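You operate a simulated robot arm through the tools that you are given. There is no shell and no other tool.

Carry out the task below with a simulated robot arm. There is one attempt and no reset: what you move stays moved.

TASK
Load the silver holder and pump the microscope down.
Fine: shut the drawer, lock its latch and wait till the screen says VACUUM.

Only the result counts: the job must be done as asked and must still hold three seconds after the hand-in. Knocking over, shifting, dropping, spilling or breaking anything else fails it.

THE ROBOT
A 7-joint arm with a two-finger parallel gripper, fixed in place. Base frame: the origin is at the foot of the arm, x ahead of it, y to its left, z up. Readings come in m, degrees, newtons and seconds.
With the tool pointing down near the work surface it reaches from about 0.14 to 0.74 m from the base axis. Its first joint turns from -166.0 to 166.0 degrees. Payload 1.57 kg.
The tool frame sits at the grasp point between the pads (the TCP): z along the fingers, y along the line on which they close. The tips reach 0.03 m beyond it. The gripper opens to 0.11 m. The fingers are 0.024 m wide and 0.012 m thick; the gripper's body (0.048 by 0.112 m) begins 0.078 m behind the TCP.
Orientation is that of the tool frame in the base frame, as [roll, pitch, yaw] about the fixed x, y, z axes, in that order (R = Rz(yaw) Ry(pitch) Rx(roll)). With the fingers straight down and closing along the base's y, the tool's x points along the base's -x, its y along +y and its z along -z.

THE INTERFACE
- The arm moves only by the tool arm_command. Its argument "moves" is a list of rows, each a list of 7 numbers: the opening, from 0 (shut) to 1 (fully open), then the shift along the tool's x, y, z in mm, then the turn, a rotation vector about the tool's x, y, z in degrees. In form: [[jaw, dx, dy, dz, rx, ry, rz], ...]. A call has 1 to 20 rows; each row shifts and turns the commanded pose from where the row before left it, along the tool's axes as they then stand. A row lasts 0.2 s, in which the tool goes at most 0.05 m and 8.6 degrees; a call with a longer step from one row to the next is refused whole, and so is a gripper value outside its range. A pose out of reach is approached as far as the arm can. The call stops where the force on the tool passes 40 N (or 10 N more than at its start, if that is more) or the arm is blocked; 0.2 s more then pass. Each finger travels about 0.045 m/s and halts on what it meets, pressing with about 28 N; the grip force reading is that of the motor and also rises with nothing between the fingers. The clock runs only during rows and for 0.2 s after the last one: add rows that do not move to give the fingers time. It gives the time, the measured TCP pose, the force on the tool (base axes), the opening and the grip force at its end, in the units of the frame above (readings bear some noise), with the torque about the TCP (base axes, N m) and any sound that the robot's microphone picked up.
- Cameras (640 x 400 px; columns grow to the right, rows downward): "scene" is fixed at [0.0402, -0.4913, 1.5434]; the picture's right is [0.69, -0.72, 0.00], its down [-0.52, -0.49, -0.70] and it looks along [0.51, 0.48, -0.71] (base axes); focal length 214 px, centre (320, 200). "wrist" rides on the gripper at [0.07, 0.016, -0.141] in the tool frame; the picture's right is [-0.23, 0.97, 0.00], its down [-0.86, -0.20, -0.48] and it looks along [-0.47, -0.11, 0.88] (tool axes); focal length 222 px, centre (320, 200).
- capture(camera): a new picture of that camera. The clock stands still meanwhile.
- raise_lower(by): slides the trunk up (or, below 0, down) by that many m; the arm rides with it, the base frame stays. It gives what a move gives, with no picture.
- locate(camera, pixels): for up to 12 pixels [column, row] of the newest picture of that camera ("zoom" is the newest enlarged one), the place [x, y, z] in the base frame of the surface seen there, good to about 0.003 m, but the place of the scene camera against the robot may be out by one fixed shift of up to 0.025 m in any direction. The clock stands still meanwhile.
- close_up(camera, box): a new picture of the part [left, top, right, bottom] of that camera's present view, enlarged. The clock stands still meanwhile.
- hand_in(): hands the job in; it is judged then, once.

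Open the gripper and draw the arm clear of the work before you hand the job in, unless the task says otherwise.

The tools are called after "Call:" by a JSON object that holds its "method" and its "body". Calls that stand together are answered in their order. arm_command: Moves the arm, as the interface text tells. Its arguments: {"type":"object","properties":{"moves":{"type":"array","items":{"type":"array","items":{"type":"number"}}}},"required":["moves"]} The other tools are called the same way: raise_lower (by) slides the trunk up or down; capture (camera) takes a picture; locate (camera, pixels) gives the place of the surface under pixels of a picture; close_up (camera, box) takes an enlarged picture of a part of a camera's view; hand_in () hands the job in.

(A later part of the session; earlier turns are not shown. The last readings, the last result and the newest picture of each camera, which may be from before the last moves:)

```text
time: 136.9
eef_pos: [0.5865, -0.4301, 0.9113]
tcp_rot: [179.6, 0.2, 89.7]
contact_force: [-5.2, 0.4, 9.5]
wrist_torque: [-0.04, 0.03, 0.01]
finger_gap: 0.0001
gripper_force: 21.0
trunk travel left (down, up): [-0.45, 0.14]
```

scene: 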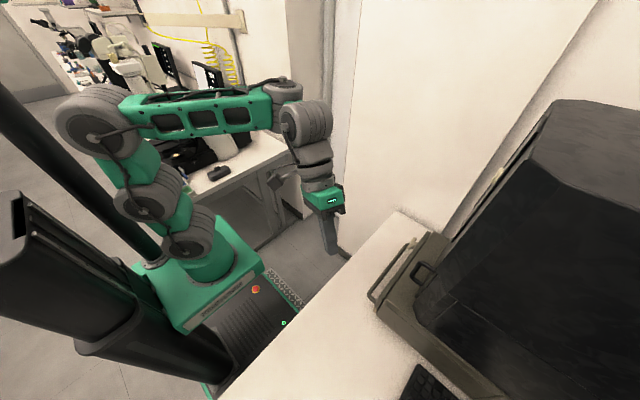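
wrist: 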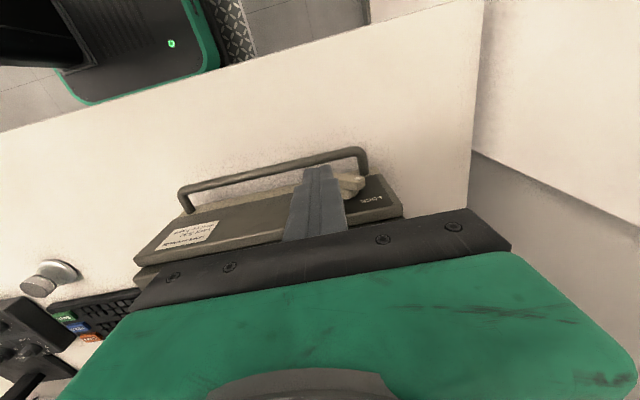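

The lever resists now (9.5 N upward) without moving – likely its end stop. I'll press slightly more to be sure.

Call:
{"method": "arm_command", "body": {"moves": [[0, 0, 0, 1, 0, 0, 0], [0, 0, 0, 1, 0, 0, 0], [0, 0, 0, 1, 0, 0, 0], [0, 0, 0, 0, 0, 0, 0]]}}

Call:
{"method": "close_up", "body": {"camera": "wrist", "box": [270, 110, 450, 240]}}

```text
time: 137.9
eef_pos: [0.5873, -0.4314, 0.9093]
tcp_rot: [179.2, 0.2, 89.7]
contact_force: [-8.0, -0.5, 28.9]
wrist_torque: [-0.21, -0.08, -0.06]
finger_gap: 0.0001
gripper_force: 21.5
trunk travel left (down, up): [-0.45, 0.14]
```

```text
3.08 times, centred on (360, 175) of wrist
```

zoom: 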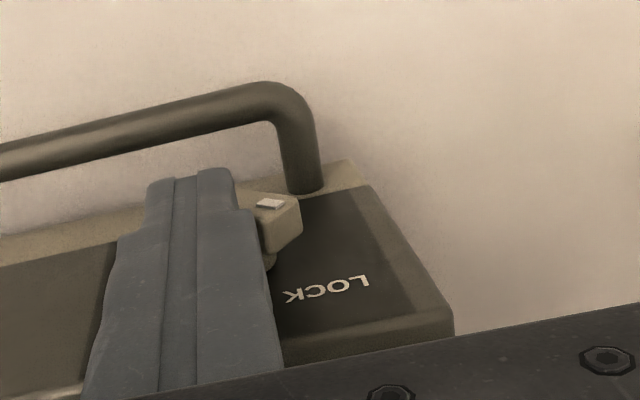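

At 29 N it does not turn further: the lever is at its LOCK stop. I'll lift the finger away and then inspect the two small grey squares I noticed on the scope's front, plus the screen.

Call:
{"method": "arm_command", "body": {"moves": [[0, 0, 0, -5, 0, 0, 0], [0, 0, -3, -15, 0, 0, 0], [0, 5, -5, -25, 0, 0, 0], [0, 30, -5, -10, 0, 0, 0], [0, 35, 0, 0, 0, 0, 0], [0, 0, 0, 0, 0, 0, 0]]}}

Call:
{"method": "arm_command", "body": {"moves": [[0, 30, -10, 0, 0, 0, 0], [0, 35, -15, 0, 0, 0, 0], [0, 40, -15, 0, 0, 0, 0], [0, 40, -15, 0, 0, 0, 0], [0, 40, -15, 0, 0, 0, 0], [0, 40, 0, 0, 0, 0, 0], [0, 40, 0, 0, 0, 0, 0], [0, 40, 0, 0, 0, 0, 0], [0, 30, 0, 0, 0, 0, 0], [0, 0, 0, 0, 0, 0, 0]]}}

```text
time: 139.3
eef_pos: [0.5775, -0.3586, 0.9616]
tcp_rot: [179.6, 0.0, 89.7]
contact_force: [-0.5, 0.5, 0.5]
wrist_torque: [-0.03, 0.01, 0.0]
finger_gap: 0.0001
gripper_force: 21.2
trunk travel left (down, up): [-0.45, 0.14]
```

```text
time: 141.5
eef_pos: [0.5064, -0.0235, 0.9642]
tcp_rot: [179.7, 0.0, 89.7]
contact_force: [-0.5, -0.2, 0.1]
wrist_torque: [-0.01, -0.01, -0.06]
finger_gap: 0.0
gripper_force: 21.2
out of reach, approached as far as the arm can: row 6
trunk travel left (down, up): [-0.45, 0.14]
```

Now turning to yaw 180° and leaning 25° toward -y to look at the scope's front face.

Call:
{"method": "arm_command", "body": {"moves": [[0, 0, 0, 0, 0, 0, -8.2], [0, 0, 0, 0, 0, 0, -8.2], [0, 0, 0, 0, 0, 0, -8.2], [0, 0, 0, 0, 0, 0, -8.2], [0, 0, 0, 0, 0, 0, -8.2], [0, 0, 0, 0, 0, 0, -8.2], [0, 0, 0, 0, 0, 0, -8.2], [0, 0, 0, 0, 0, 0, -8.2], [0, 0, 0, 0, 0, 0, -8.2], [0, 0, 0, 0, 0, 0, -8.2], [0, 0, 0, 0, 0, 0, -8.2], [0, 0, 0, 0, 5, 0, 0], [0, 0, 0, 0, 5, 0, 0], [0, 0, 0, 0, 5, 0, 0], [0, 0, 0, 0, 5, 0, 0], [0, 0, 0, 0, 4, 0, 0], [0, 0, 0, 0, 0, 0, 0]]}}

Call:
{"method": "capture", "body": {"camera": "wrist"}}

Call:
{"method": "close_up", "body": {"camera": "wrist", "box": [0, 100, 200, 320]}}

```text
time: 145.1
eef_pos: [0.5078, -0.0254, 0.9628]
tcp_rot: [-155.9, 0.3, 179.9]
contact_force: [-0.7, 0.7, 0.9]
wrist_torque: [-0.01, -0.01, 0.01]
finger_gap: 0.0002
gripper_force: 21.5
trunk travel left (down, up): [-0.45, 0.14]
```

```text
taken
```

wrist: 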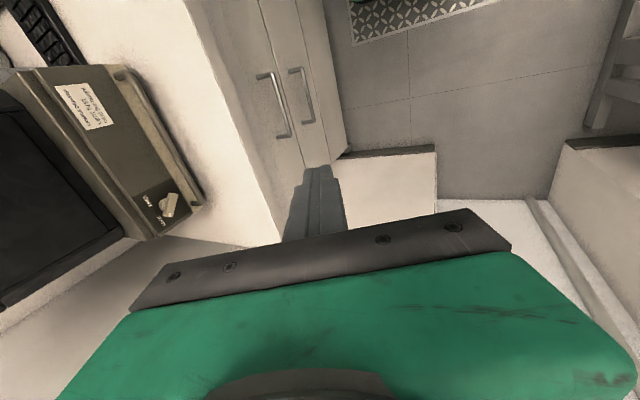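

```text
1.82 times, centred on (100, 210) of wrist
```

zoom: 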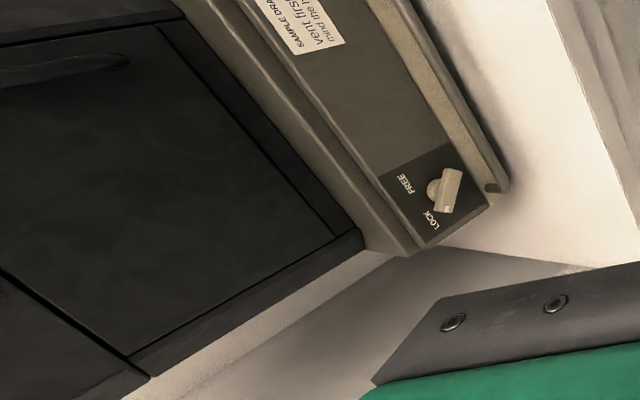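

The latch lever is at LOCK. Close-ups near the edge can show beyond the frame, so I'll use one to see the upper scope face with the grey squares.

Call:
{"method": "close_up", "body": {"camera": "wrist", "box": [0, 150, 10, 390]}}

Call:
{"method": "close_up", "body": {"camera": "wrist", "box": [0, 0, 10, 240]}}

```text
1.67 times, centred on (5, 270) of wrist
```

zoom: 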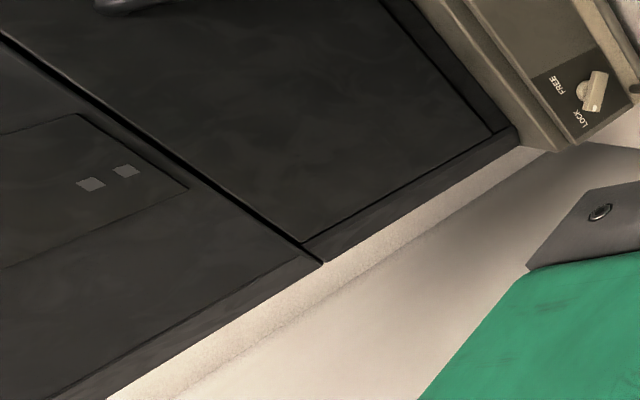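

```text
1.67 times, centred on (5, 120) of wrist
```

zoom: 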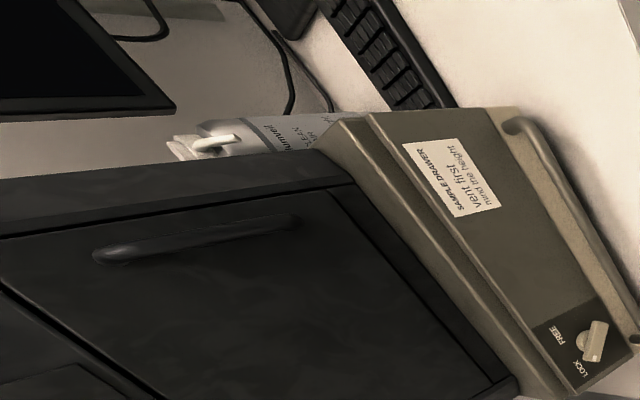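

That works beyond the frame. I'll try a box further out to see the panel with the two squares on the scope's upper face.

Call:
{"method": "close_up", "body": {"camera": "wrist", "box": [0, 260, 4, 400]}}

Call:
{"method": "close_up", "body": {"camera": "wrist", "box": [-150, 150, 0, 400]}}

```text
2.86 times, centred on (2, 330) of wrist
```

zoom: 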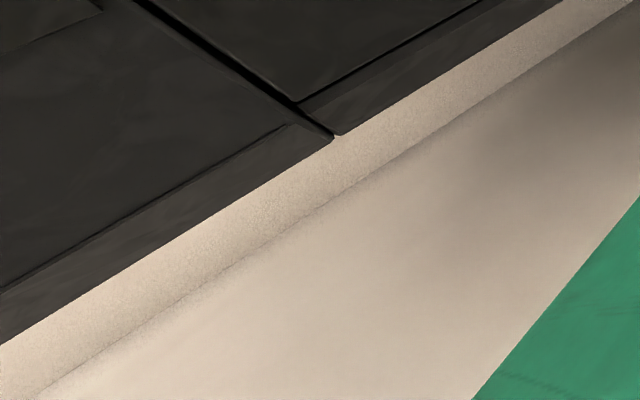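

```text
refused: -150 is not a number from 0 to 640
```

I'll rotate the camera 25° to bring the scope's upper panel into view.

Call:
{"method": "arm_command", "body": {"moves": [[0, 0, 0, 0, 0, 0, 7], [0, 0, 0, 0, 0, 0, 7], [0, 0, 0, 0, 0, 0, 7], [0, 0, 0, 0, 0, 0, 7], [0, 0, 0, 0, 0, 0, 0]]}}

Call:
{"method": "capture", "body": {"camera": "wrist"}}

Call:
{"method": "close_up", "body": {"camera": "wrist", "box": [0, 160, 20, 400]}}

```text
time: 146.3
eef_pos: [0.5075, -0.024, 0.9642]
tcp_rot: [-158.7, 11.3, 153.9]
contact_force: [0.0, 0.1, 0.5]
wrist_torque: [-0.01, 0.01, -0.02]
finger_gap: 0.0
gripper_force: 21.7
trunk travel left (down, up): [-0.45, 0.14]
```

```text
taken
```

wrist: 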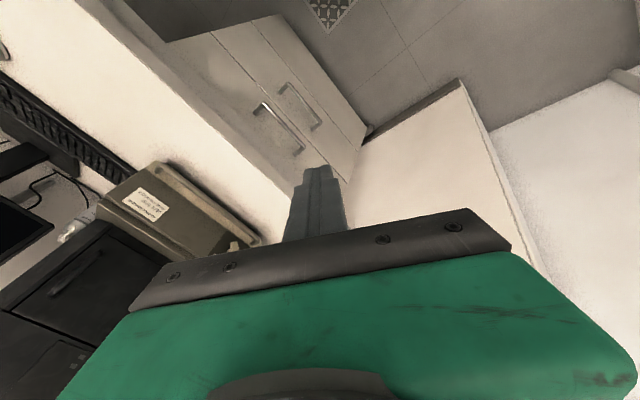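

```text
1.67 times, centred on (10, 280) of wrist
```

zoom: 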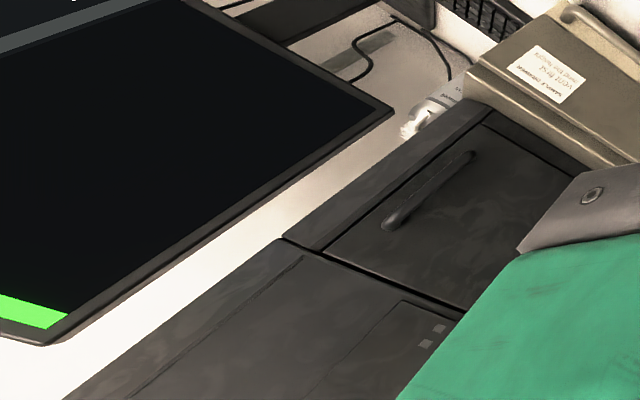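

The two squares appear near (75,360); zooming in there.

Call:
{"method": "close_up", "body": {"camera": "wrist", "box": [40, 330, 110, 390]}}

Call:
{"method": "locate", "body": {"camera": "zoom", "pixels": [[320, 200], [250, 200], [200, 150]]}}

```text
6.67 times, centred on (75, 360) of wrist
```

zoom: 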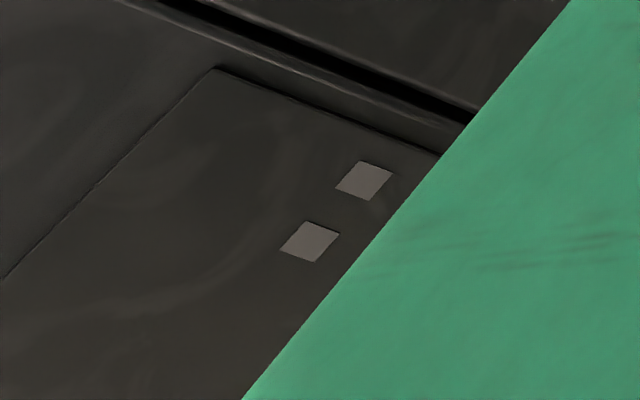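

```text
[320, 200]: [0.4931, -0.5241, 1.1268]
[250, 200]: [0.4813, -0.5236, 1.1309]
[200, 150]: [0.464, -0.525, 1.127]
```

Those are plain flat squares (lamps, unlit). I'll go back to the screen-viewing pose and read STATE again now that the latch is hard against its stop.

Call:
{"method": "arm_command", "body": {"moves": [[0, 4.5, -36.1, -2.6, 0, 0, 0], [0, 4.5, -36.1, -2.6, 0, 0, 0], [0, 4.5, -36.1, -2.6, 0, 0, 0], [0, 4.5, -36.1, -2.6, 0, 0, 0], [0, 4.5, -36.1, -2.6, 0, 0, 0], [0, 4.5, -36.1, -2.6, 0, 0, 0], [0, 4.5, -36.1, -2.6, 0, 0, 0], [0, 4.5, -36.1, -2.6, 0, 0, 0], [0, 4.5, -36.1, -2.6, 0, 0, 0], [0, 4.5, -36.1, -2.6, 0, 0, 0], [0, 4.5, -36.1, -2.6, 0, 0, 0], [0, 4.5, -36.1, -2.6, 0, 0, 0], [0, 0, 0, 0, 0, 0, 7.6], [0, 0, 0, 0, 0, 0, 7.6], [0, 0, 0, 0, 0, 0, 7.6], [0, 0, 0, 0, 0, 0, 7.6], [0, 0, 0, 0, 0, 0, 7.6], [0, 0, 0, 0, 0, 0, 7.6], [0, 0, 0, 0, 0, 0, 0]]}}

Call:
{"method": "capture", "body": {"camera": "wrist"}}

Call:
{"method": "close_up", "body": {"camera": "wrist", "box": [0, 160, 200, 340]}}

```text
time: 150.3
eef_pos: [0.255, -0.3384, 1.1344]
tcp_rot: [-173.1, 23.1, 107.6]
contact_force: [-0.5, 0.4, -0.3]
wrist_torque: [-0.02, -0.02, -0.01]
finger_gap: 0.0
gripper_force: 21.8
trunk travel left (down, up): [-0.45, 0.14]
```

```text
taken
```

wrist: 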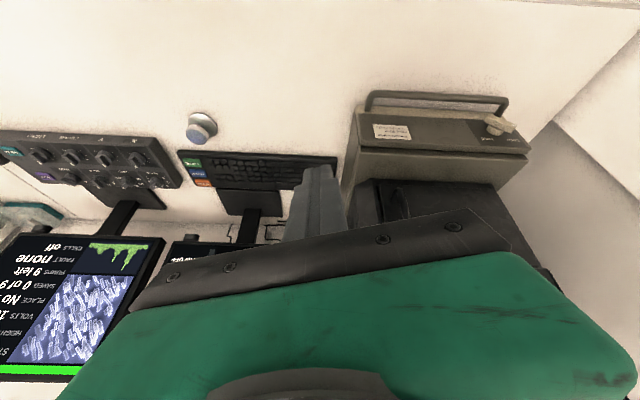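

```text
2.22 times, centred on (100, 250) of wrist
```

zoom: 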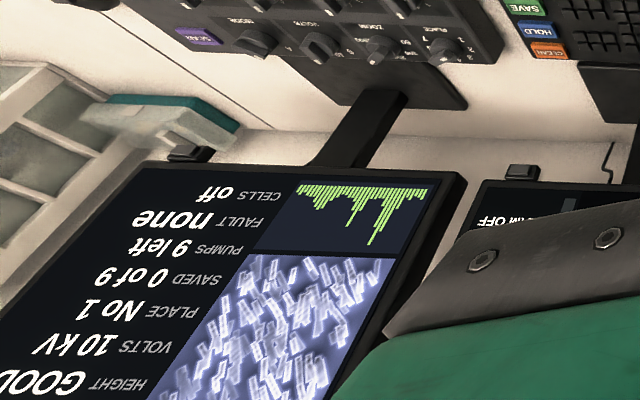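

Call:
{"method": "close_up", "body": {"camera": "wrist", "box": [0, 240, 60, 400]}}

Call:
{"method": "close_up", "body": {"camera": "wrist", "box": [170, 100, 240, 160]}}

```text
2.50 times, centred on (30, 320) of wrist
```

zoom: 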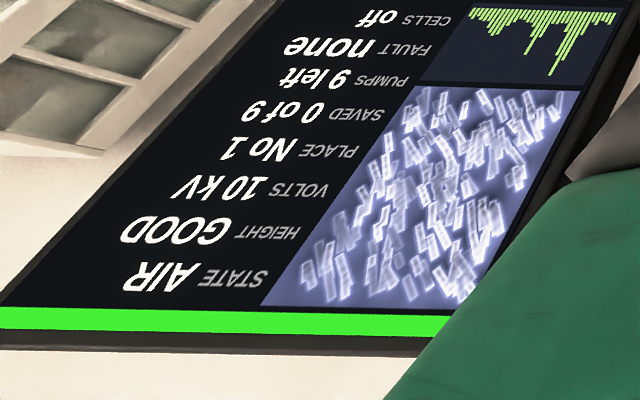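

```text
6.67 times, centred on (205, 130) of wrist
```

zoom: 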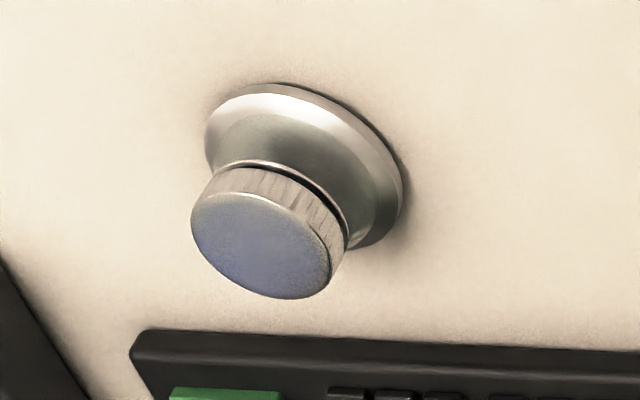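

Still AIR. I'll read the control panel more closely, especially the MODE knob and any pump or vent control.

Call:
{"method": "close_up", "body": {"camera": "wrist", "box": [0, 130, 100, 200]}}

Call:
{"method": "close_up", "body": {"camera": "wrist", "box": [80, 130, 190, 200]}}

Call:
{"method": "close_up", "body": {"camera": "wrist", "box": [170, 140, 340, 240]}}

Call:
{"method": "close_up", "body": {"camera": "wrist", "box": [340, 90, 540, 210]}}

```text
5.71 times, centred on (50, 165) of wrist
```

zoom: 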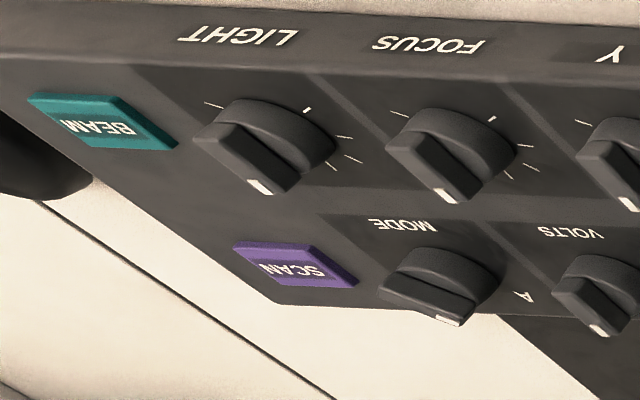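

```text
5.71 times, centred on (135, 165) of wrist
```

zoom: 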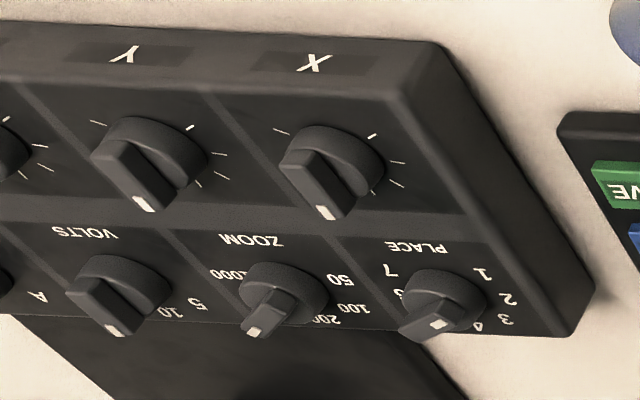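

```text
3.76 times, centred on (255, 190) of wrist
```

zoom: 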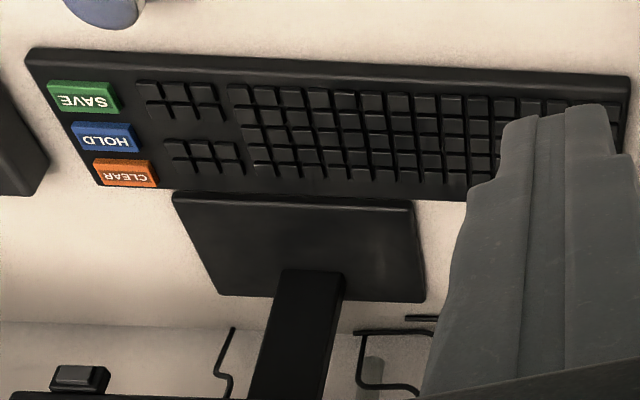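

```text
3.20 times, centred on (440, 150) of wrist
```

zoom: 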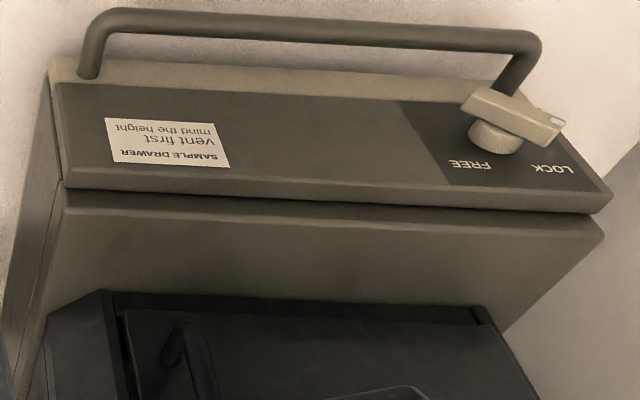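

There is no pump button, so pumping should start by itself once drawer and latch are truly closed. I'll measure across the seam to see if the drawer front is fully home.

Call:
{"method": "locate", "body": {"camera": "zoom", "pixels": [[330, 150], [330, 165], [330, 175], [330, 182], [330, 188], [330, 193], [330, 197], [330, 201], [330, 206], [330, 212], [330, 220], [330, 230]]}}

Call:
{"method": "close_up", "body": {"camera": "wrist", "box": [340, 130, 420, 180]}}

Call:
{"method": "close_up", "body": {"camera": "wrist", "box": [450, 135, 540, 190]}}

```text
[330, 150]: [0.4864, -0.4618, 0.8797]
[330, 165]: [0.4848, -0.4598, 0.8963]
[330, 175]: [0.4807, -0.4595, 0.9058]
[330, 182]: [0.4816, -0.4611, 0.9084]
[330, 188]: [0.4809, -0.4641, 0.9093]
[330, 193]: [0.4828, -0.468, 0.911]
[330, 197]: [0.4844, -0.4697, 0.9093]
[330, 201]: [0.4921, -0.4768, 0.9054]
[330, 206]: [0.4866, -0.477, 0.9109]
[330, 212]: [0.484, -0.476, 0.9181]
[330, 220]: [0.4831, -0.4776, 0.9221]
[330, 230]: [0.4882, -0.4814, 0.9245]
```

```text
8.00 times, centred on (380, 155) of wrist
```

zoom: 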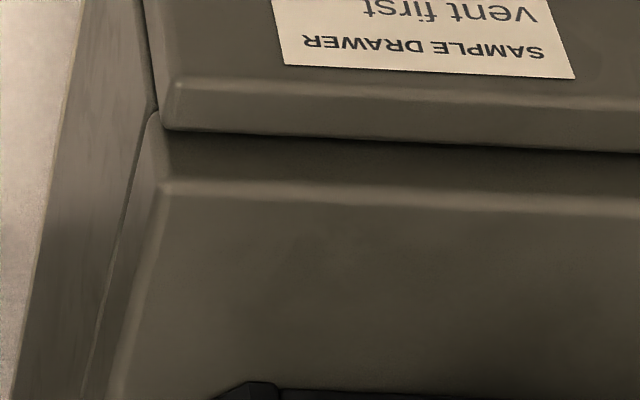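

```text
7.11 times, centred on (495, 162) of wrist
```

zoom: 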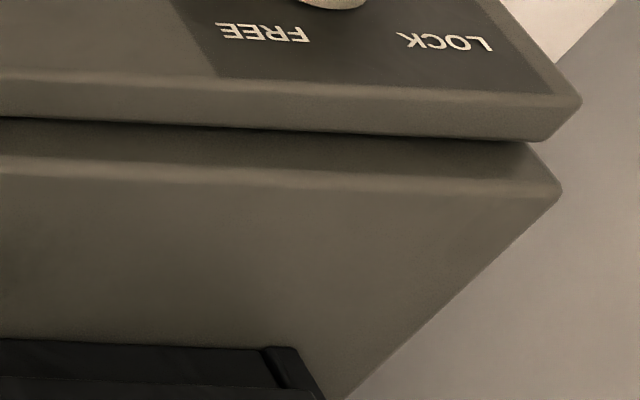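

The panel's rear edge reads y≈-0.470 while the scope face is -0.477, so a gap of about 4–6 mm seems to remain. I'll check both ends of the seam.

Call:
{"method": "close_up", "body": {"camera": "wrist", "box": [340, 130, 420, 180]}}

Call:
{"method": "locate", "body": {"camera": "zoom", "pixels": [[250, 100], [250, 115], [250, 125], [250, 132], [250, 138], [250, 145], [250, 155], [250, 170], [250, 180], [250, 195], [160, 110], [150, 130]]}}

Call:
{"method": "close_up", "body": {"camera": "wrist", "box": [450, 135, 540, 190]}}

Call:
{"method": "locate", "body": {"camera": "zoom", "pixels": [[400, 90], [400, 110], [400, 120], [400, 128], [400, 134], [400, 140], [400, 148], [400, 155], [400, 165], [400, 175], [400, 185], [520, 150]]}}

```text
8.00 times, centred on (380, 155) of wrist
```

zoom: 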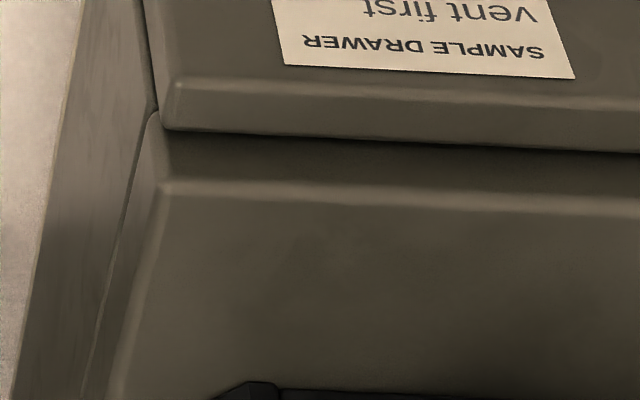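

```text
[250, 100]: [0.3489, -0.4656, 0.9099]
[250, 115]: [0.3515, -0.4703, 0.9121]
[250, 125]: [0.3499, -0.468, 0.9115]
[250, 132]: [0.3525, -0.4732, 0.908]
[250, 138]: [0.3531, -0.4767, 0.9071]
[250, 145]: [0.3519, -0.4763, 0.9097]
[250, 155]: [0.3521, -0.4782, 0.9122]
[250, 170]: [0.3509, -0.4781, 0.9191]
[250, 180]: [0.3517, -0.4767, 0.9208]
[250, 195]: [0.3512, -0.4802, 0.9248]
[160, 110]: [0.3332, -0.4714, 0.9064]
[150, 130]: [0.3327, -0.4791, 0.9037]
```

```text
7.11 times, centred on (495, 162) of wrist
```

zoom: 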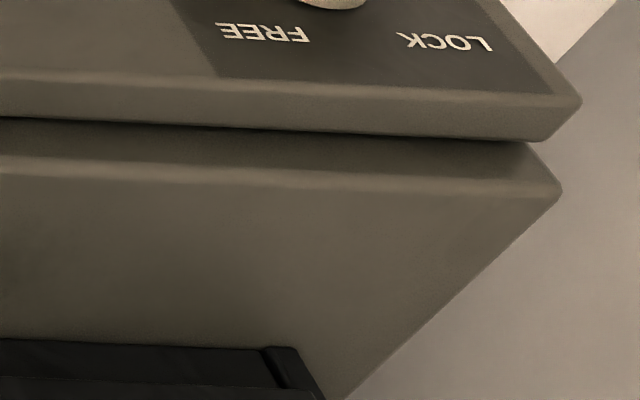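

```text
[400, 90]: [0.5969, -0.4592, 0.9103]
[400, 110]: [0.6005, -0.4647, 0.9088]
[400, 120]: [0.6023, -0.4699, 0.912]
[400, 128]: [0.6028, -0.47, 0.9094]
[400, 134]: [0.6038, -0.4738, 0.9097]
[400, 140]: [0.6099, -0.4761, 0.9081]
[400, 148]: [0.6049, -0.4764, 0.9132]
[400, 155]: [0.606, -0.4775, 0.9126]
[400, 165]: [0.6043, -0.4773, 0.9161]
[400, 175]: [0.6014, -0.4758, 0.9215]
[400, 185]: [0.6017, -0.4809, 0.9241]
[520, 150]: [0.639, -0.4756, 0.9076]
```

The remaining gap seems to be only 1–3 mm, but no pumping began, so the drawer may not be fully seated. I'll level the tool and go back to press on the drawer front again.

Call:
{"method": "arm_command", "body": {"moves": [[0, 0, 0, 0, -1.65, 5.77, 0], [0, 0, 0, 0, -1.65, 5.77, 0], [0, 0, 0, 0, -1.65, 5.77, 0], [0, 0, 0, 0, -1.65, 5.77, 0], [0, 0, 0, 0, 0, 0, 5.3], [0, 0, 0, 0, 0, 0, 5.3], [0, 0, 0, 0, 0, 0, 5.3], [0, 0, 0, 0, 0, 0, 0]]}}

```text
time: 152.1
eef_pos: [0.2544, -0.3389, 1.1362]
tcp_rot: [179.8, 0.0, 90.2]
contact_force: [0.8, 0.1, -0.3]
wrist_torque: [0.04, -0.01, 0.0]
finger_gap: 0.0
gripper_force: 21.4
trunk travel left (down, up): [-0.45, 0.14]
```

Level. Moving to the panel's centre again (x≈0.486, z≈0.893), stopping short of contact.

Call:
{"method": "arm_command", "body": {"moves": [[0, 0, 25, 10, 0, 0, 0], [0, 0, 40, 20, 0, 0, 0], [0, 0, 40, 30, 0, 0, 0], [0, 0, 40, 35, 0, 0, 0], [0, 0, 40, 35, 0, 0, 0], [0, 0, 30, 35, 0, 0, 0], [0, -10, 17, 35, 0, 0, 0], [0, -15, 0, 30, 0, 0, 0], [0, -15, 0, 13, 0, 0, 0], [0, 0, 0, 0, 0, 0, 0]]}}

Call:
{"method": "capture", "body": {"camera": "wrist"}}

```text
refused: row 4 steps farther than a row can; nothing moved
```

```text
taken
```

wrist: 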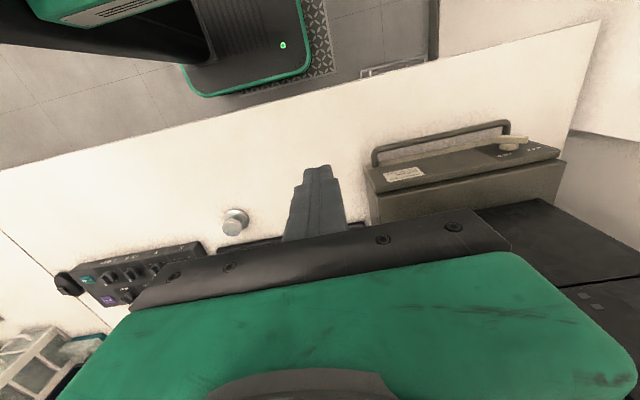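

The step was too long; splitting it up.

Call:
{"method": "arm_command", "body": {"moves": [[0, 0, 25, 10, 0, 0, 0], [0, 0, 35, 20, 0, 0, 0], [0, 0, 35, 25, 0, 0, 0], [0, 0, 35, 30, 0, 0, 0], [0, 0, 35, 30, 0, 0, 0], [0, 0, 35, 30, 0, 0, 0], [0, 0, 25, 30, 0, 0, 0], [0, -10, 7, 30, 0, 0, 0], [0, -15, 0, 25, 0, 0, 0], [0, -15, 0, 13, 0, 0, 0], [0, 0, 0, 0, 0, 0, 0]]}}

Call:
{"method": "capture", "body": {"camera": "wrist"}}

```text
time: 154.5
eef_pos: [0.4977, -0.3857, 0.9047]
tcp_rot: [-179.9, -0.1, 90.4]
contact_force: [0.3, 0.8, 0.1]
wrist_torque: [0.03, -0.01, 0.02]
finger_gap: 0.0
gripper_force: 21.4
out of reach, approached as far as the arm can: row 9
trunk travel left (down, up): [-0.45, 0.14]
```

```text
taken
```

wrist: 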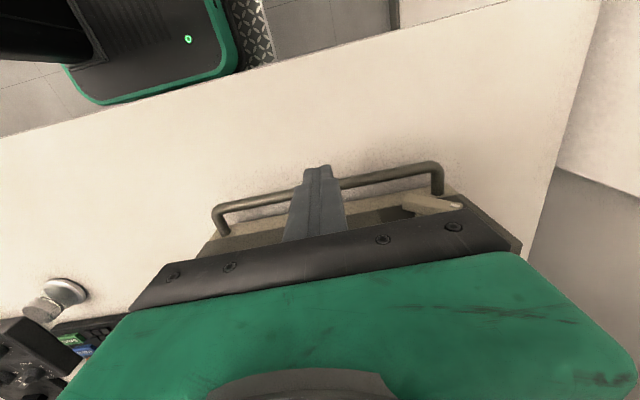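

Now pushing to the panel and pressing.

Call:
{"method": "arm_command", "body": {"moves": [[0, -15, -6, 6, 0, 0, 0], [0, -20, -6, 6, 0, 0, 0], [0, -18, 0, 0, 0, 0, 0], [0, -3, 0, 0, 0, 0, 0], [0, -2, 0, 0, 0, 0, 0], [0, -2, 0, 0, 0, 0, 0], [0, -1, 0, 0, 0, 0, 0], [0, -1, 0, 0, 0, 0, 0], [0, -1, 0, 0, 0, 0, 0], [0, 0, 0, 0, 0, 0, 0]]}}

```text
time: 156.7
eef_pos: [0.484, -0.4468, 0.8907]
tcp_rot: [179.9, -0.1, 90.3]
contact_force: [0.2, 0.1, 0.4]
wrist_torque: [-0.04, 0.05, 0.0]
finger_gap: 0.0001
gripper_force: 21.0
trunk travel left (down, up): [-0.45, 0.14]
```

Call:
{"method": "arm_command", "body": {"moves": [[0, -1, 0, 0, 0, 0, 0], [0, -1, 0, 0, 0, 0, 0], [0, -1, 0, 0, 0, 0, 0], [0, 0, 0, 0, 0, 0, 0]]}}

```text
time: 157.7
eef_pos: [0.4828, -0.4475, 0.8899]
tcp_rot: [179.7, 0.0, 90.3]
contact_force: [-6.1, 15.2, -0.4]
wrist_torque: [-0.31, -0.11, -0.24]
finger_gap: 0.0003
gripper_force: 21.6
trunk travel left (down, up): [-0.45, 0.14]
```

Same stop position with 15 N. Pressing harder in half-millimetre steps to see if it yields.

Call:
{"method": "arm_command", "body": {"moves": [[0, -0.7, 0, 0, 0, 0, 0], [0, -0.7, 0, 0, 0, 0, 0], [0, 0, 0, 0, 0, 0, 0]]}}

```text
time: 158.5
eef_pos: [0.4844, -0.4474, 0.8908]
tcp_rot: [179.8, -0.2, 90.4]
contact_force: [-7.7, 35.6, -5.6]
wrist_torque: [-0.59, -0.18, -0.41]
finger_gap: 0.0
gripper_force: 21.2
trunk travel left (down, up): [-0.45, 0.14]
```

35 N with no movement: the drawer is against a hard stop, i.e. shut. While holding it pressed, I'll look toward the state monitor with edge close-ups.

Call:
{"method": "close_up", "body": {"camera": "wrist", "box": [0, 200, 10, 400]}}

Call:
{"method": "close_up", "body": {"camera": "wrist", "box": [0, 0, 640, 400]}}

```text
2.00 times, centred on (5, 300) of wrist
```

zoom: 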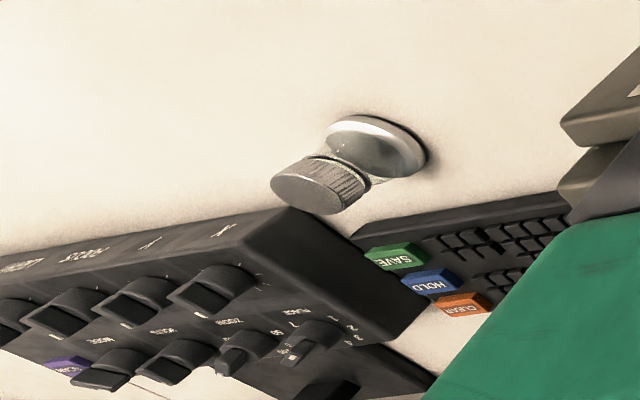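

```text
1.00 times, centred on (320, 200) of wrist (not enlarged: the box is as wide or as high as the picture)
```

zoom: 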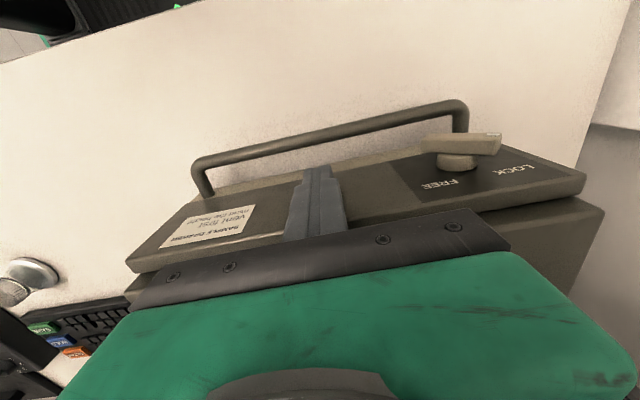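

I'll zoom on the lever from this viewpoint and measure its long edge precisely.

Call:
{"method": "close_up", "body": {"camera": "wrist", "box": [410, 115, 520, 195]}}

Call:
{"method": "locate", "body": {"camera": "zoom", "pixels": [[100, 175], [150, 175], [200, 175], [250, 175], [300, 175], [350, 180], [400, 190], [440, 200], [420, 150], [350, 130], [250, 125], [120, 130]]}}

```text
5.00 times, centred on (465, 155) of wrist
```

zoom: 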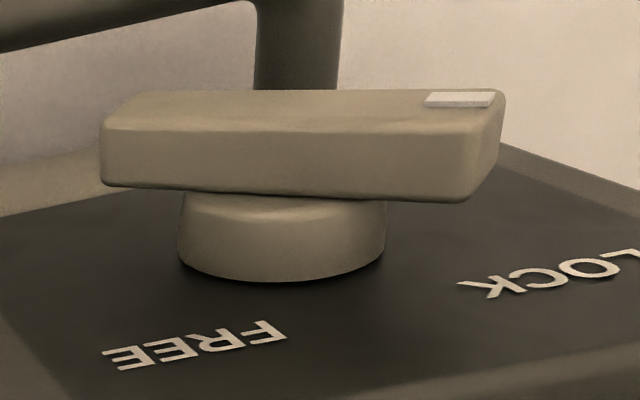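

```text
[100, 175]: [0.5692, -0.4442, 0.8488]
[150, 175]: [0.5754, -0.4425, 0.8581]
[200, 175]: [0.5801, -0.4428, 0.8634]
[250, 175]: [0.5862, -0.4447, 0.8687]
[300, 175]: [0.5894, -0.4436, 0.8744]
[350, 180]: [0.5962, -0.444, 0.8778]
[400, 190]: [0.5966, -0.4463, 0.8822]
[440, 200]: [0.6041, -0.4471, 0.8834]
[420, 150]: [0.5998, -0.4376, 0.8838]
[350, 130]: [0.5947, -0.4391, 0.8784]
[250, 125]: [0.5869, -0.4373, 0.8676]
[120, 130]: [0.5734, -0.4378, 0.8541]
```

The lever is exactly at +45° (fully at LOCK). I'll examine the drawer seam at its left end from this viewpoint while it is pressed.

Call:
{"method": "close_up", "body": {"camera": "wrist", "box": [110, 225, 190, 285]}}

Call:
{"method": "close_up", "body": {"camera": "wrist", "box": [520, 150, 620, 220]}}

Call:
{"method": "close_up", "body": {"camera": "scene", "box": [355, 255, 425, 310]}}

Call:
{"method": "close_up", "body": {"camera": "scene", "box": [395, 215, 455, 265]}}

```text
6.67 times, centred on (150, 255) of wrist
```

zoom: 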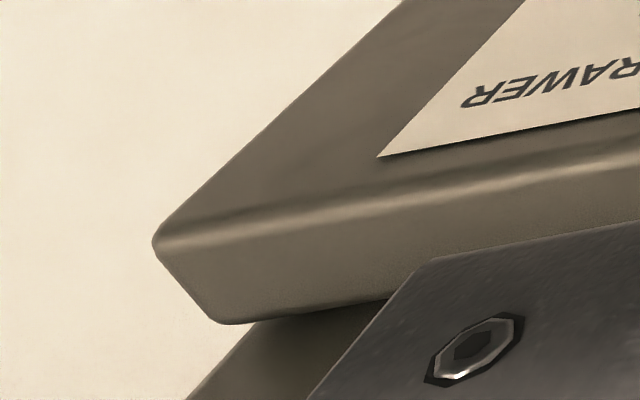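

```text
5.71 times, centred on (570, 185) of wrist
```

zoom: 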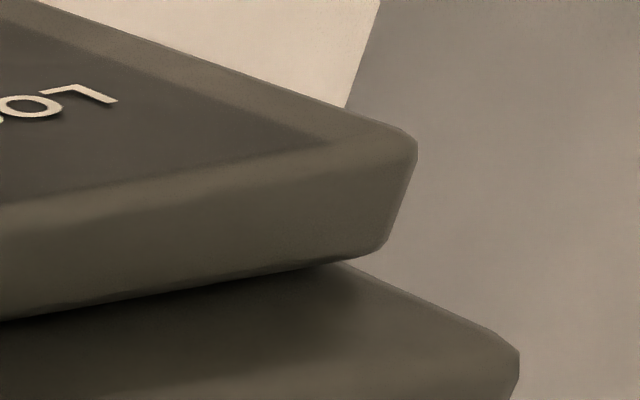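

```text
7.27 times, centred on (390, 282) of scene
```

zoom: 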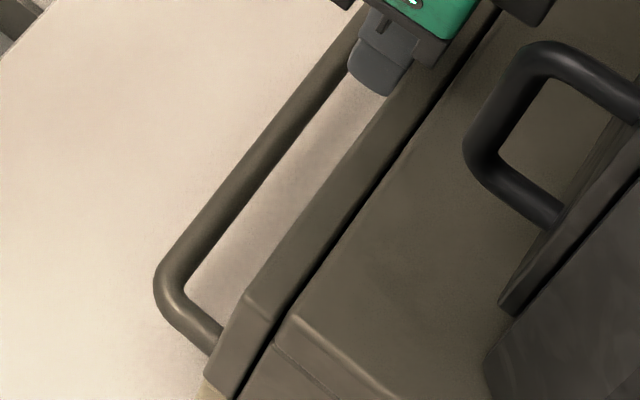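

```text
8.00 times, centred on (425, 240) of scene
```

zoom: 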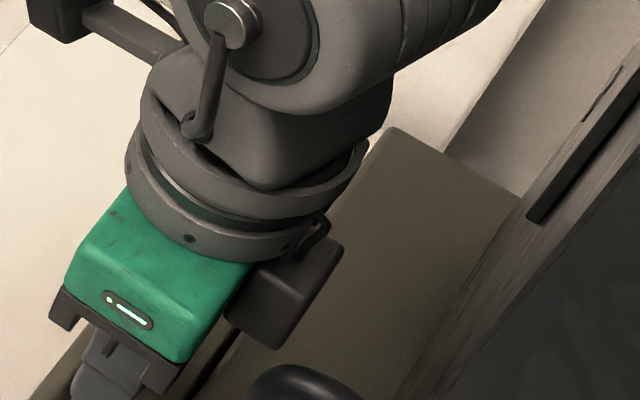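

A thin dark slit remains visible along the seam even when pressed, so that may simply be its closed look. I'll release, go back to the screen-viewing pose and read the state again.

Call:
{"method": "arm_command", "body": {"moves": [[0, 10, 0, 0, 0, 0, 0], [0, 30, 0, -20, 0, 0, 0], [0, 30, -10, -30, 0, 0, 0], [0, 15, -25, -35, 0, 0, 0], [0, 10, -30, -35, 0, 0, 0], [0, 5, -35, -30, 0, 0, 0], [0, 5, -35, -30, 0, 0, 0], [0, 5, -35, -30, 0, 0, 0], [0, 0, -35, -25, 0, 0, 0], [0, 0, -25, -10, 0, 0, 0], [0, 0, 0, 0, 0, 0, 0]]}}

Call:
{"method": "arm_command", "body": {"moves": [[0, 0, 0, 0, 0, -5, 0], [0, 0, 0, 0, 0, -5, 0], [0, 0, 0, 0, 0, -5, 0], [0, 0, 0, 0, 0, -5, 0], [0, 0, 0, 0, 0, -4, 0], [0, 0, 0, 0, 0, 0, 0]]}}

Call:
{"method": "capture", "body": {"camera": "wrist"}}

Call:
{"method": "close_up", "body": {"camera": "wrist", "box": [0, 200, 100, 400]}}

```text
time: 160.9
eef_pos: [0.2513, -0.3434, 1.137]
tcp_rot: [179.9, 0.0, 90.4]
contact_force: [-0.5, 0.7, 0.9]
wrist_torque: [0.01, 0.0, -0.02]
finger_gap: 0.0
gripper_force: 21.6
trunk travel left (down, up): [-0.45, 0.14]
```

```text
time: 162.3
eef_pos: [0.2515, -0.3419, 1.1361]
tcp_rot: [179.7, 24.1, 90.2]
contact_force: [-1.2, 0.4, 0.4]
wrist_torque: [-0.02, -0.02, 0.01]
finger_gap: 0.0
gripper_force: 21.6
trunk travel left (down, up): [-0.45, 0.14]
```

```text
taken
```

wrist: 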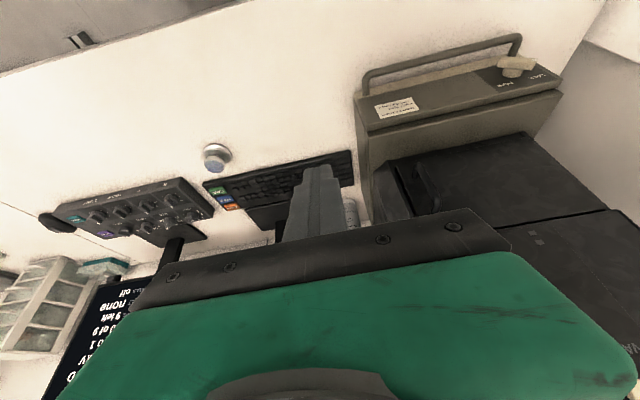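

```text
2.00 times, centred on (50, 300) of wrist
```

zoom: 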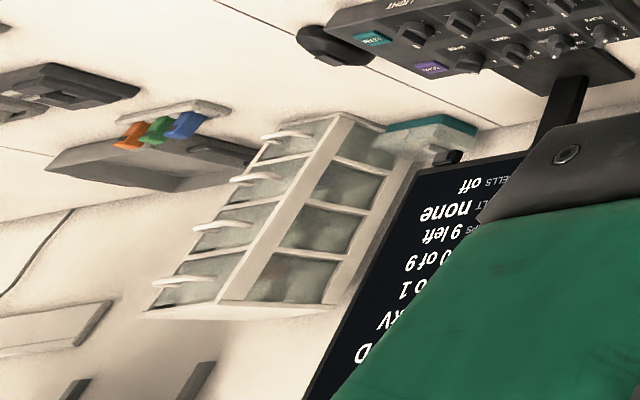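

PUMPS still 9 left. I also notice lettering on the scope face near (632,348); zooming there and rotating to see the state line.

Call:
{"method": "close_up", "body": {"camera": "wrist", "box": [560, 210, 640, 390]}}

Call:
{"method": "arm_command", "body": {"moves": [[0, 0, 0, 0, 0, 0, -6], [0, 0, 0, 0, 0, 0, -6], [0, 0, 0, 0, 0, 0, -6], [0, 0, 0, 0, 0, 0, 0]]}}

Call:
{"method": "close_up", "body": {"camera": "wrist", "box": [0, 240, 60, 400]}}

```text
2.22 times, centred on (600, 300) of wrist
```

zoom: 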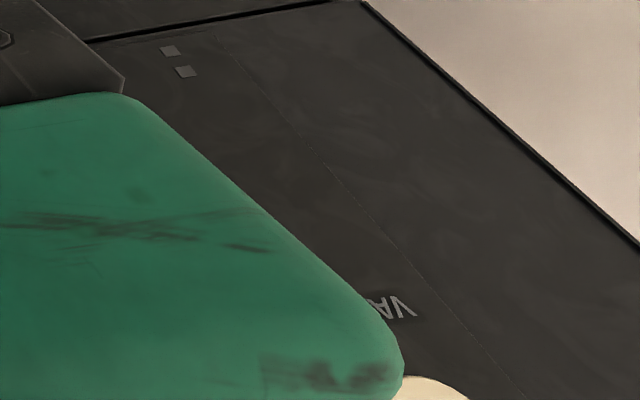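

```text
time: 163.3
eef_pos: [0.2524, -0.3428, 1.1354]
tcp_rot: [-172.4, 22.8, 110.1]
contact_force: [0.7, -0.3, -0.2]
wrist_torque: [0.01, 0.0, 0.03]
finger_gap: 0.0
gripper_force: 20.9
trunk travel left (down, up): [-0.45, 0.14]
```

```text
2.50 times, centred on (30, 320) of wrist
```

zoom: 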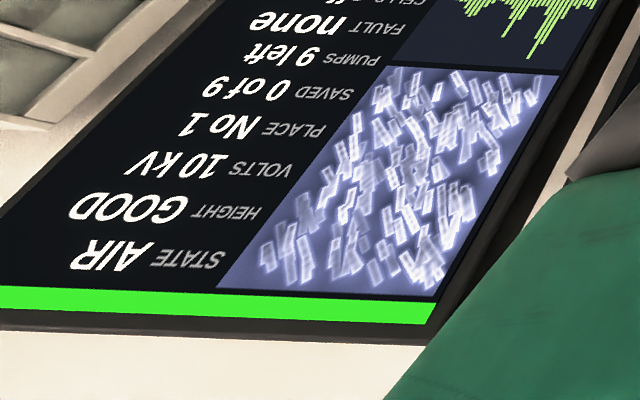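

There is lettering "VA…" and a round cream-coloured object high on the scope's front face – possibly a vacuum button. I'll look at it in the scene view and rotate the wrist camera toward it.

Call:
{"method": "close_up", "body": {"camera": "scene", "box": [460, 130, 560, 220]}}

Call:
{"method": "locate", "body": {"camera": "scene", "pixels": [[497, 174], [494, 178], [500, 170], [490, 190], [510, 165], [480, 210]]}}

Call:
{"method": "close_up", "body": {"camera": "wrist", "box": [600, 250, 640, 400]}}

```text
4.44 times, centred on (510, 175) of scene
```

zoom: 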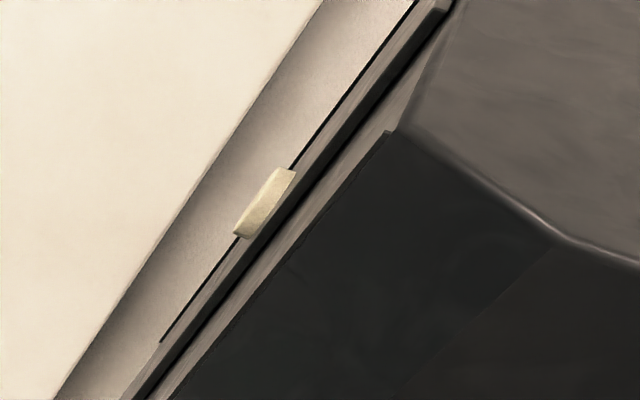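

```text
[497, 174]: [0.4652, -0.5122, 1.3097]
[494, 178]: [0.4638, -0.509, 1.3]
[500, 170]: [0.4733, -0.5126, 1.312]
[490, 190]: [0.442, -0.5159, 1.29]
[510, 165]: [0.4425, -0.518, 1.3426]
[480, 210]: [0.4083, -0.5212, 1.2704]
```

```text
2.67 times, centred on (620, 325) of wrist
```

zoom: 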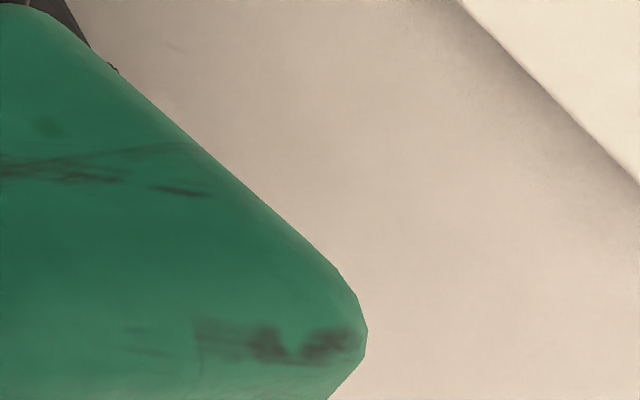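

There is a cream button on the scope's front at roughly (0.47,-0.515,1.29). I'll swing the camera back to yaw 180° (keeping the lean), move out, and raise the trunk to look at it squarely.

Call:
{"method": "arm_command", "body": {"moves": [[0, 0, 0, 0, 0, 0, -8], [0, 0, 0, 0, 0, 0, -8], [0, 0, 0, 0, 0, 0, -8], [0, 0, 0, 0, 0, 0, -8], [0, 0, 0, 0, 0, 0, -8], [0, 0, 0, 0, 0, 0, -8], [0, 0, 0, 0, 0, 0, -8], [0, 0, 0, 0, 0, 0, -8], [0, 0, 0, 0, 0, 0, -8], [0, 0, 0, 0, 0, 0, 0]]}}

```text
time: 165.5
eef_pos: [0.2527, -0.3412, 1.1349]
tcp_rot: [-156.0, 0.1, -179.7]
contact_force: [0.4, -0.6, -0.1]
wrist_torque: [-0.01, 0.01, 0.01]
finger_gap: 0.0
gripper_force: 21.1
trunk travel left (down, up): [-0.45, 0.14]
```

Call:
{"method": "arm_command", "body": {"moves": [[0, -22, 29.8, -13.2, 0, 0, 0], [0, -22, 29.8, -13.2, 0, 0, 0], [0, -22, 29.8, -13.2, 0, 0, 0], [0, -22, 29.8, -13.2, 0, 0, 0], [0, -22, 29.8, -13.2, 0, 0, 0], [0, -22, 29.8, -13.2, 0, 0, 0], [0, -22, 29.8, -13.2, 0, 0, 0], [0, -22, 29.8, -13.2, 0, 0, 0], [0, -22, 29.8, -13.2, 0, 0, 0], [0, 0, 0, 0, 0, 0, 0]]}}

Call:
{"method": "raise_lower", "body": {"by": 0.14}}

Call:
{"method": "capture", "body": {"camera": "wrist"}}

Call:
{"method": "capture", "body": {"camera": "scene"}}

```text
time: 167.7
eef_pos: [0.4341, -0.0642, 1.1165]
tcp_rot: [-156.0, 0.2, -179.7]
contact_force: [0.3, 0.0, 0.3]
wrist_torque: [-0.01, -0.03, -0.01]
finger_gap: 0.0
gripper_force: 21.8
out of reach, approached as far as the arm can: row 8, 9
trunk travel left (down, up): [-0.45, 0.14]
```

```text
time: 169.4
eef_pos: [0.4328, -0.066, 1.2563]
tcp_rot: [-156.0, 0.1, -179.6]
contact_force: [0.5, 0.2, -0.4]
wrist_torque: [0.0, -0.03, 0.0]
finger_gap: 0.0
gripper_force: 22.1
trunk travel left (down, up): [-0.59, 0.0]
```

```text
taken
```

wrist: 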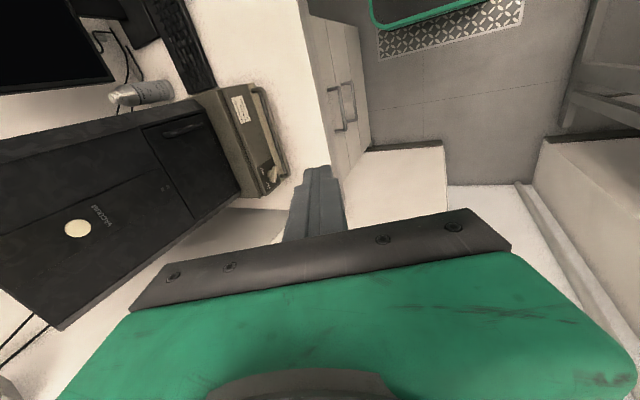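

```text
taken
```

scene: 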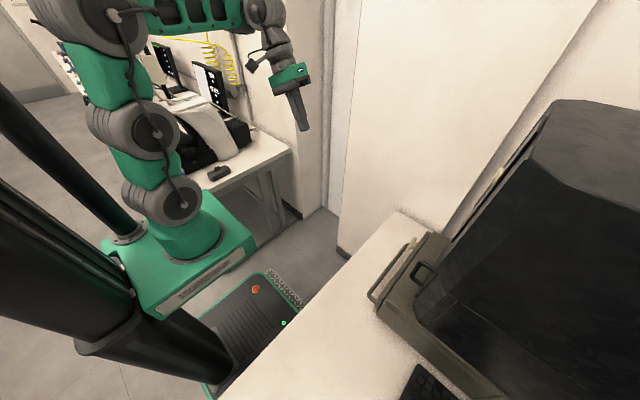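

Now the scope's front shows a round cream button at about (77,228) with lettering below it. Zooming in and locating it.

Call:
{"method": "close_up", "body": {"camera": "wrist", "box": [40, 190, 130, 260]}}

Call:
{"method": "locate", "body": {"camera": "zoom", "pixels": [[260, 215], [300, 215], [330, 200], [260, 250], [230, 215], [390, 190], [420, 120], [300, 260], [200, 220], [350, 160]]}}

Call:
{"method": "close_up", "body": {"camera": "wrist", "box": [0, 80, 270, 330]}}

```text
5.71 times, centred on (85, 225) of wrist
```

zoom: 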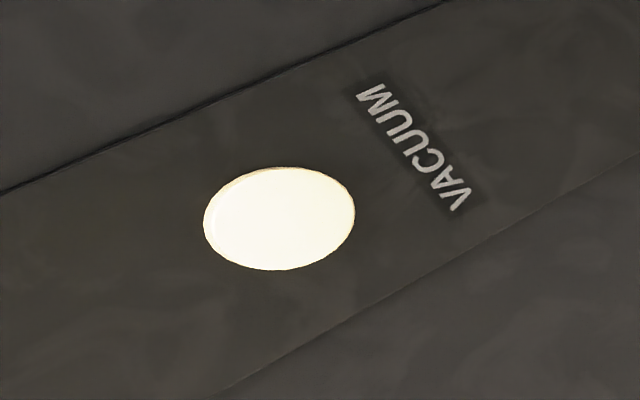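

```text
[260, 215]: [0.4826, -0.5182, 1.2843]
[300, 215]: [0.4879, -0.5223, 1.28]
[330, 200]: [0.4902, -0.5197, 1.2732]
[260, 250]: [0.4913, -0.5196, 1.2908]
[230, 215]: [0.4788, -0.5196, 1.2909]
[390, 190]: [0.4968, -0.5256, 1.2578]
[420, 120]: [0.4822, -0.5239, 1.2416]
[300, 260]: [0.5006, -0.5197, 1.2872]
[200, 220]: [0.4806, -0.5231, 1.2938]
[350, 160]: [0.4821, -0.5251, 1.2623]
```

```text
1.60 times, centred on (135, 205) of wrist
```

zoom: 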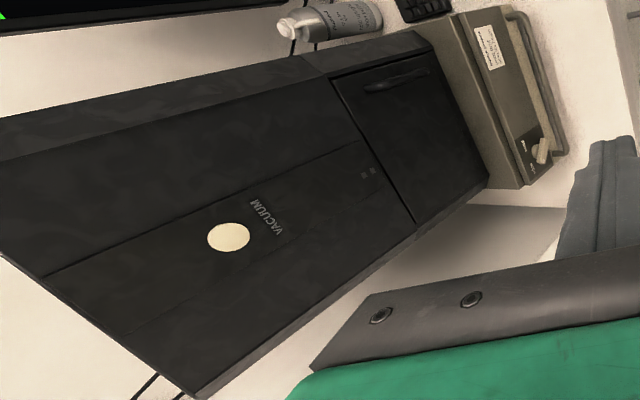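

The round cream button at (0.485,-0.520,1.282) is labelled VACUUM – evidently the pump switch. I'll set up an outward-leaning finger pose to press it: level, yaw to 135°, then lean 40° outward.

Call:
{"method": "arm_command", "body": {"moves": [[0, 0, 0, 0, -6, 0, 0], [0, 0, 0, 0, -6, 0, 0], [0, 0, 0, 0, -6, 0, 0], [0, 0, 0, 0, -6, 0, 0], [0, 0, 0, 0, 0, 0, 7.5], [0, 0, 0, 0, 0, 0, 7.5], [0, 0, 0, 0, 0, 0, 7.5], [0, 0, 0, 0, 0, 0, 7.5], [0, 0, 0, 0, 0, 0, 7.5], [0, 0, 0, 0, 0, 0, 7.5], [0, 0, 0, 0, 0, 0, 0]]}}

Call:
{"method": "arm_command", "body": {"moves": [[0, 0, 0, 0, 0, -5, 0], [0, 0, 0, 0, 0, -5, 0], [0, 0, 0, 0, 0, -5, 0], [0, 0, 0, 0, 0, -5, 0], [0, 0, 0, 0, 0, -5, 0], [0, 0, 0, 0, 0, -5, 0], [0, 0, 0, 0, 0, -5, 0], [0, 0, 0, 0, 0, -5, 0], [0, 0, 0, 0, 0, 0, 0]]}}

Call:
{"method": "capture", "body": {"camera": "wrist"}}

Call:
{"method": "capture", "body": {"camera": "scene"}}

```text
time: 171.8
eef_pos: [0.4327, -0.0664, 1.2574]
tcp_rot: [180.0, 0.0, 135.3]
contact_force: [0.8, -0.1, -0.3]
wrist_torque: [-0.01, -0.03, 0.0]
finger_gap: 0.0
gripper_force: 21.6
trunk travel left (down, up): [-0.59, 0.0]
```

```text
time: 173.8
eef_pos: [0.4329, -0.0664, 1.2568]
tcp_rot: [179.8, 40.3, 135.2]
contact_force: [0.6, 0.2, -0.2]
wrist_torque: [0.0, -0.02, -0.02]
finger_gap: 0.0
gripper_force: 21.1
trunk travel left (down, up): [-0.59, 0.0]
```

```text
taken
```

wrist: 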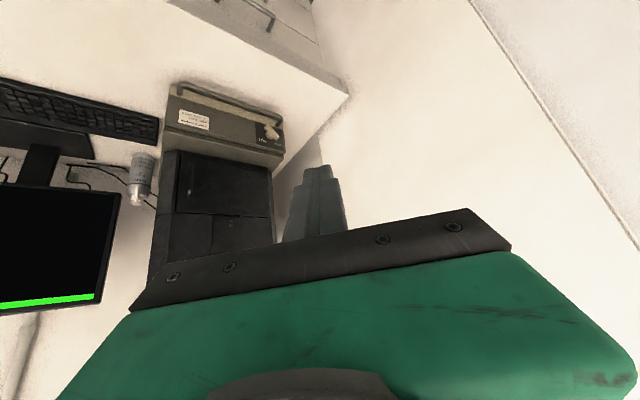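

```text
taken
```

scene: 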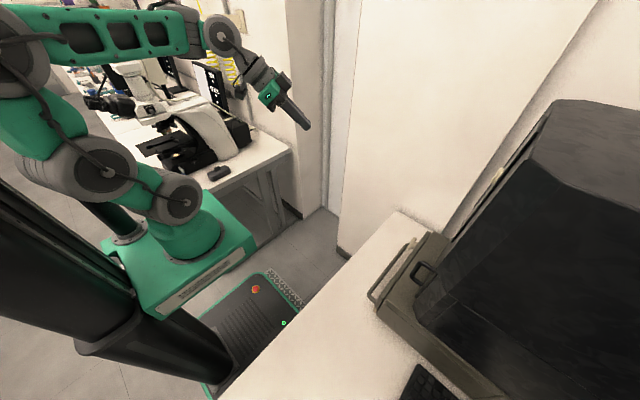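

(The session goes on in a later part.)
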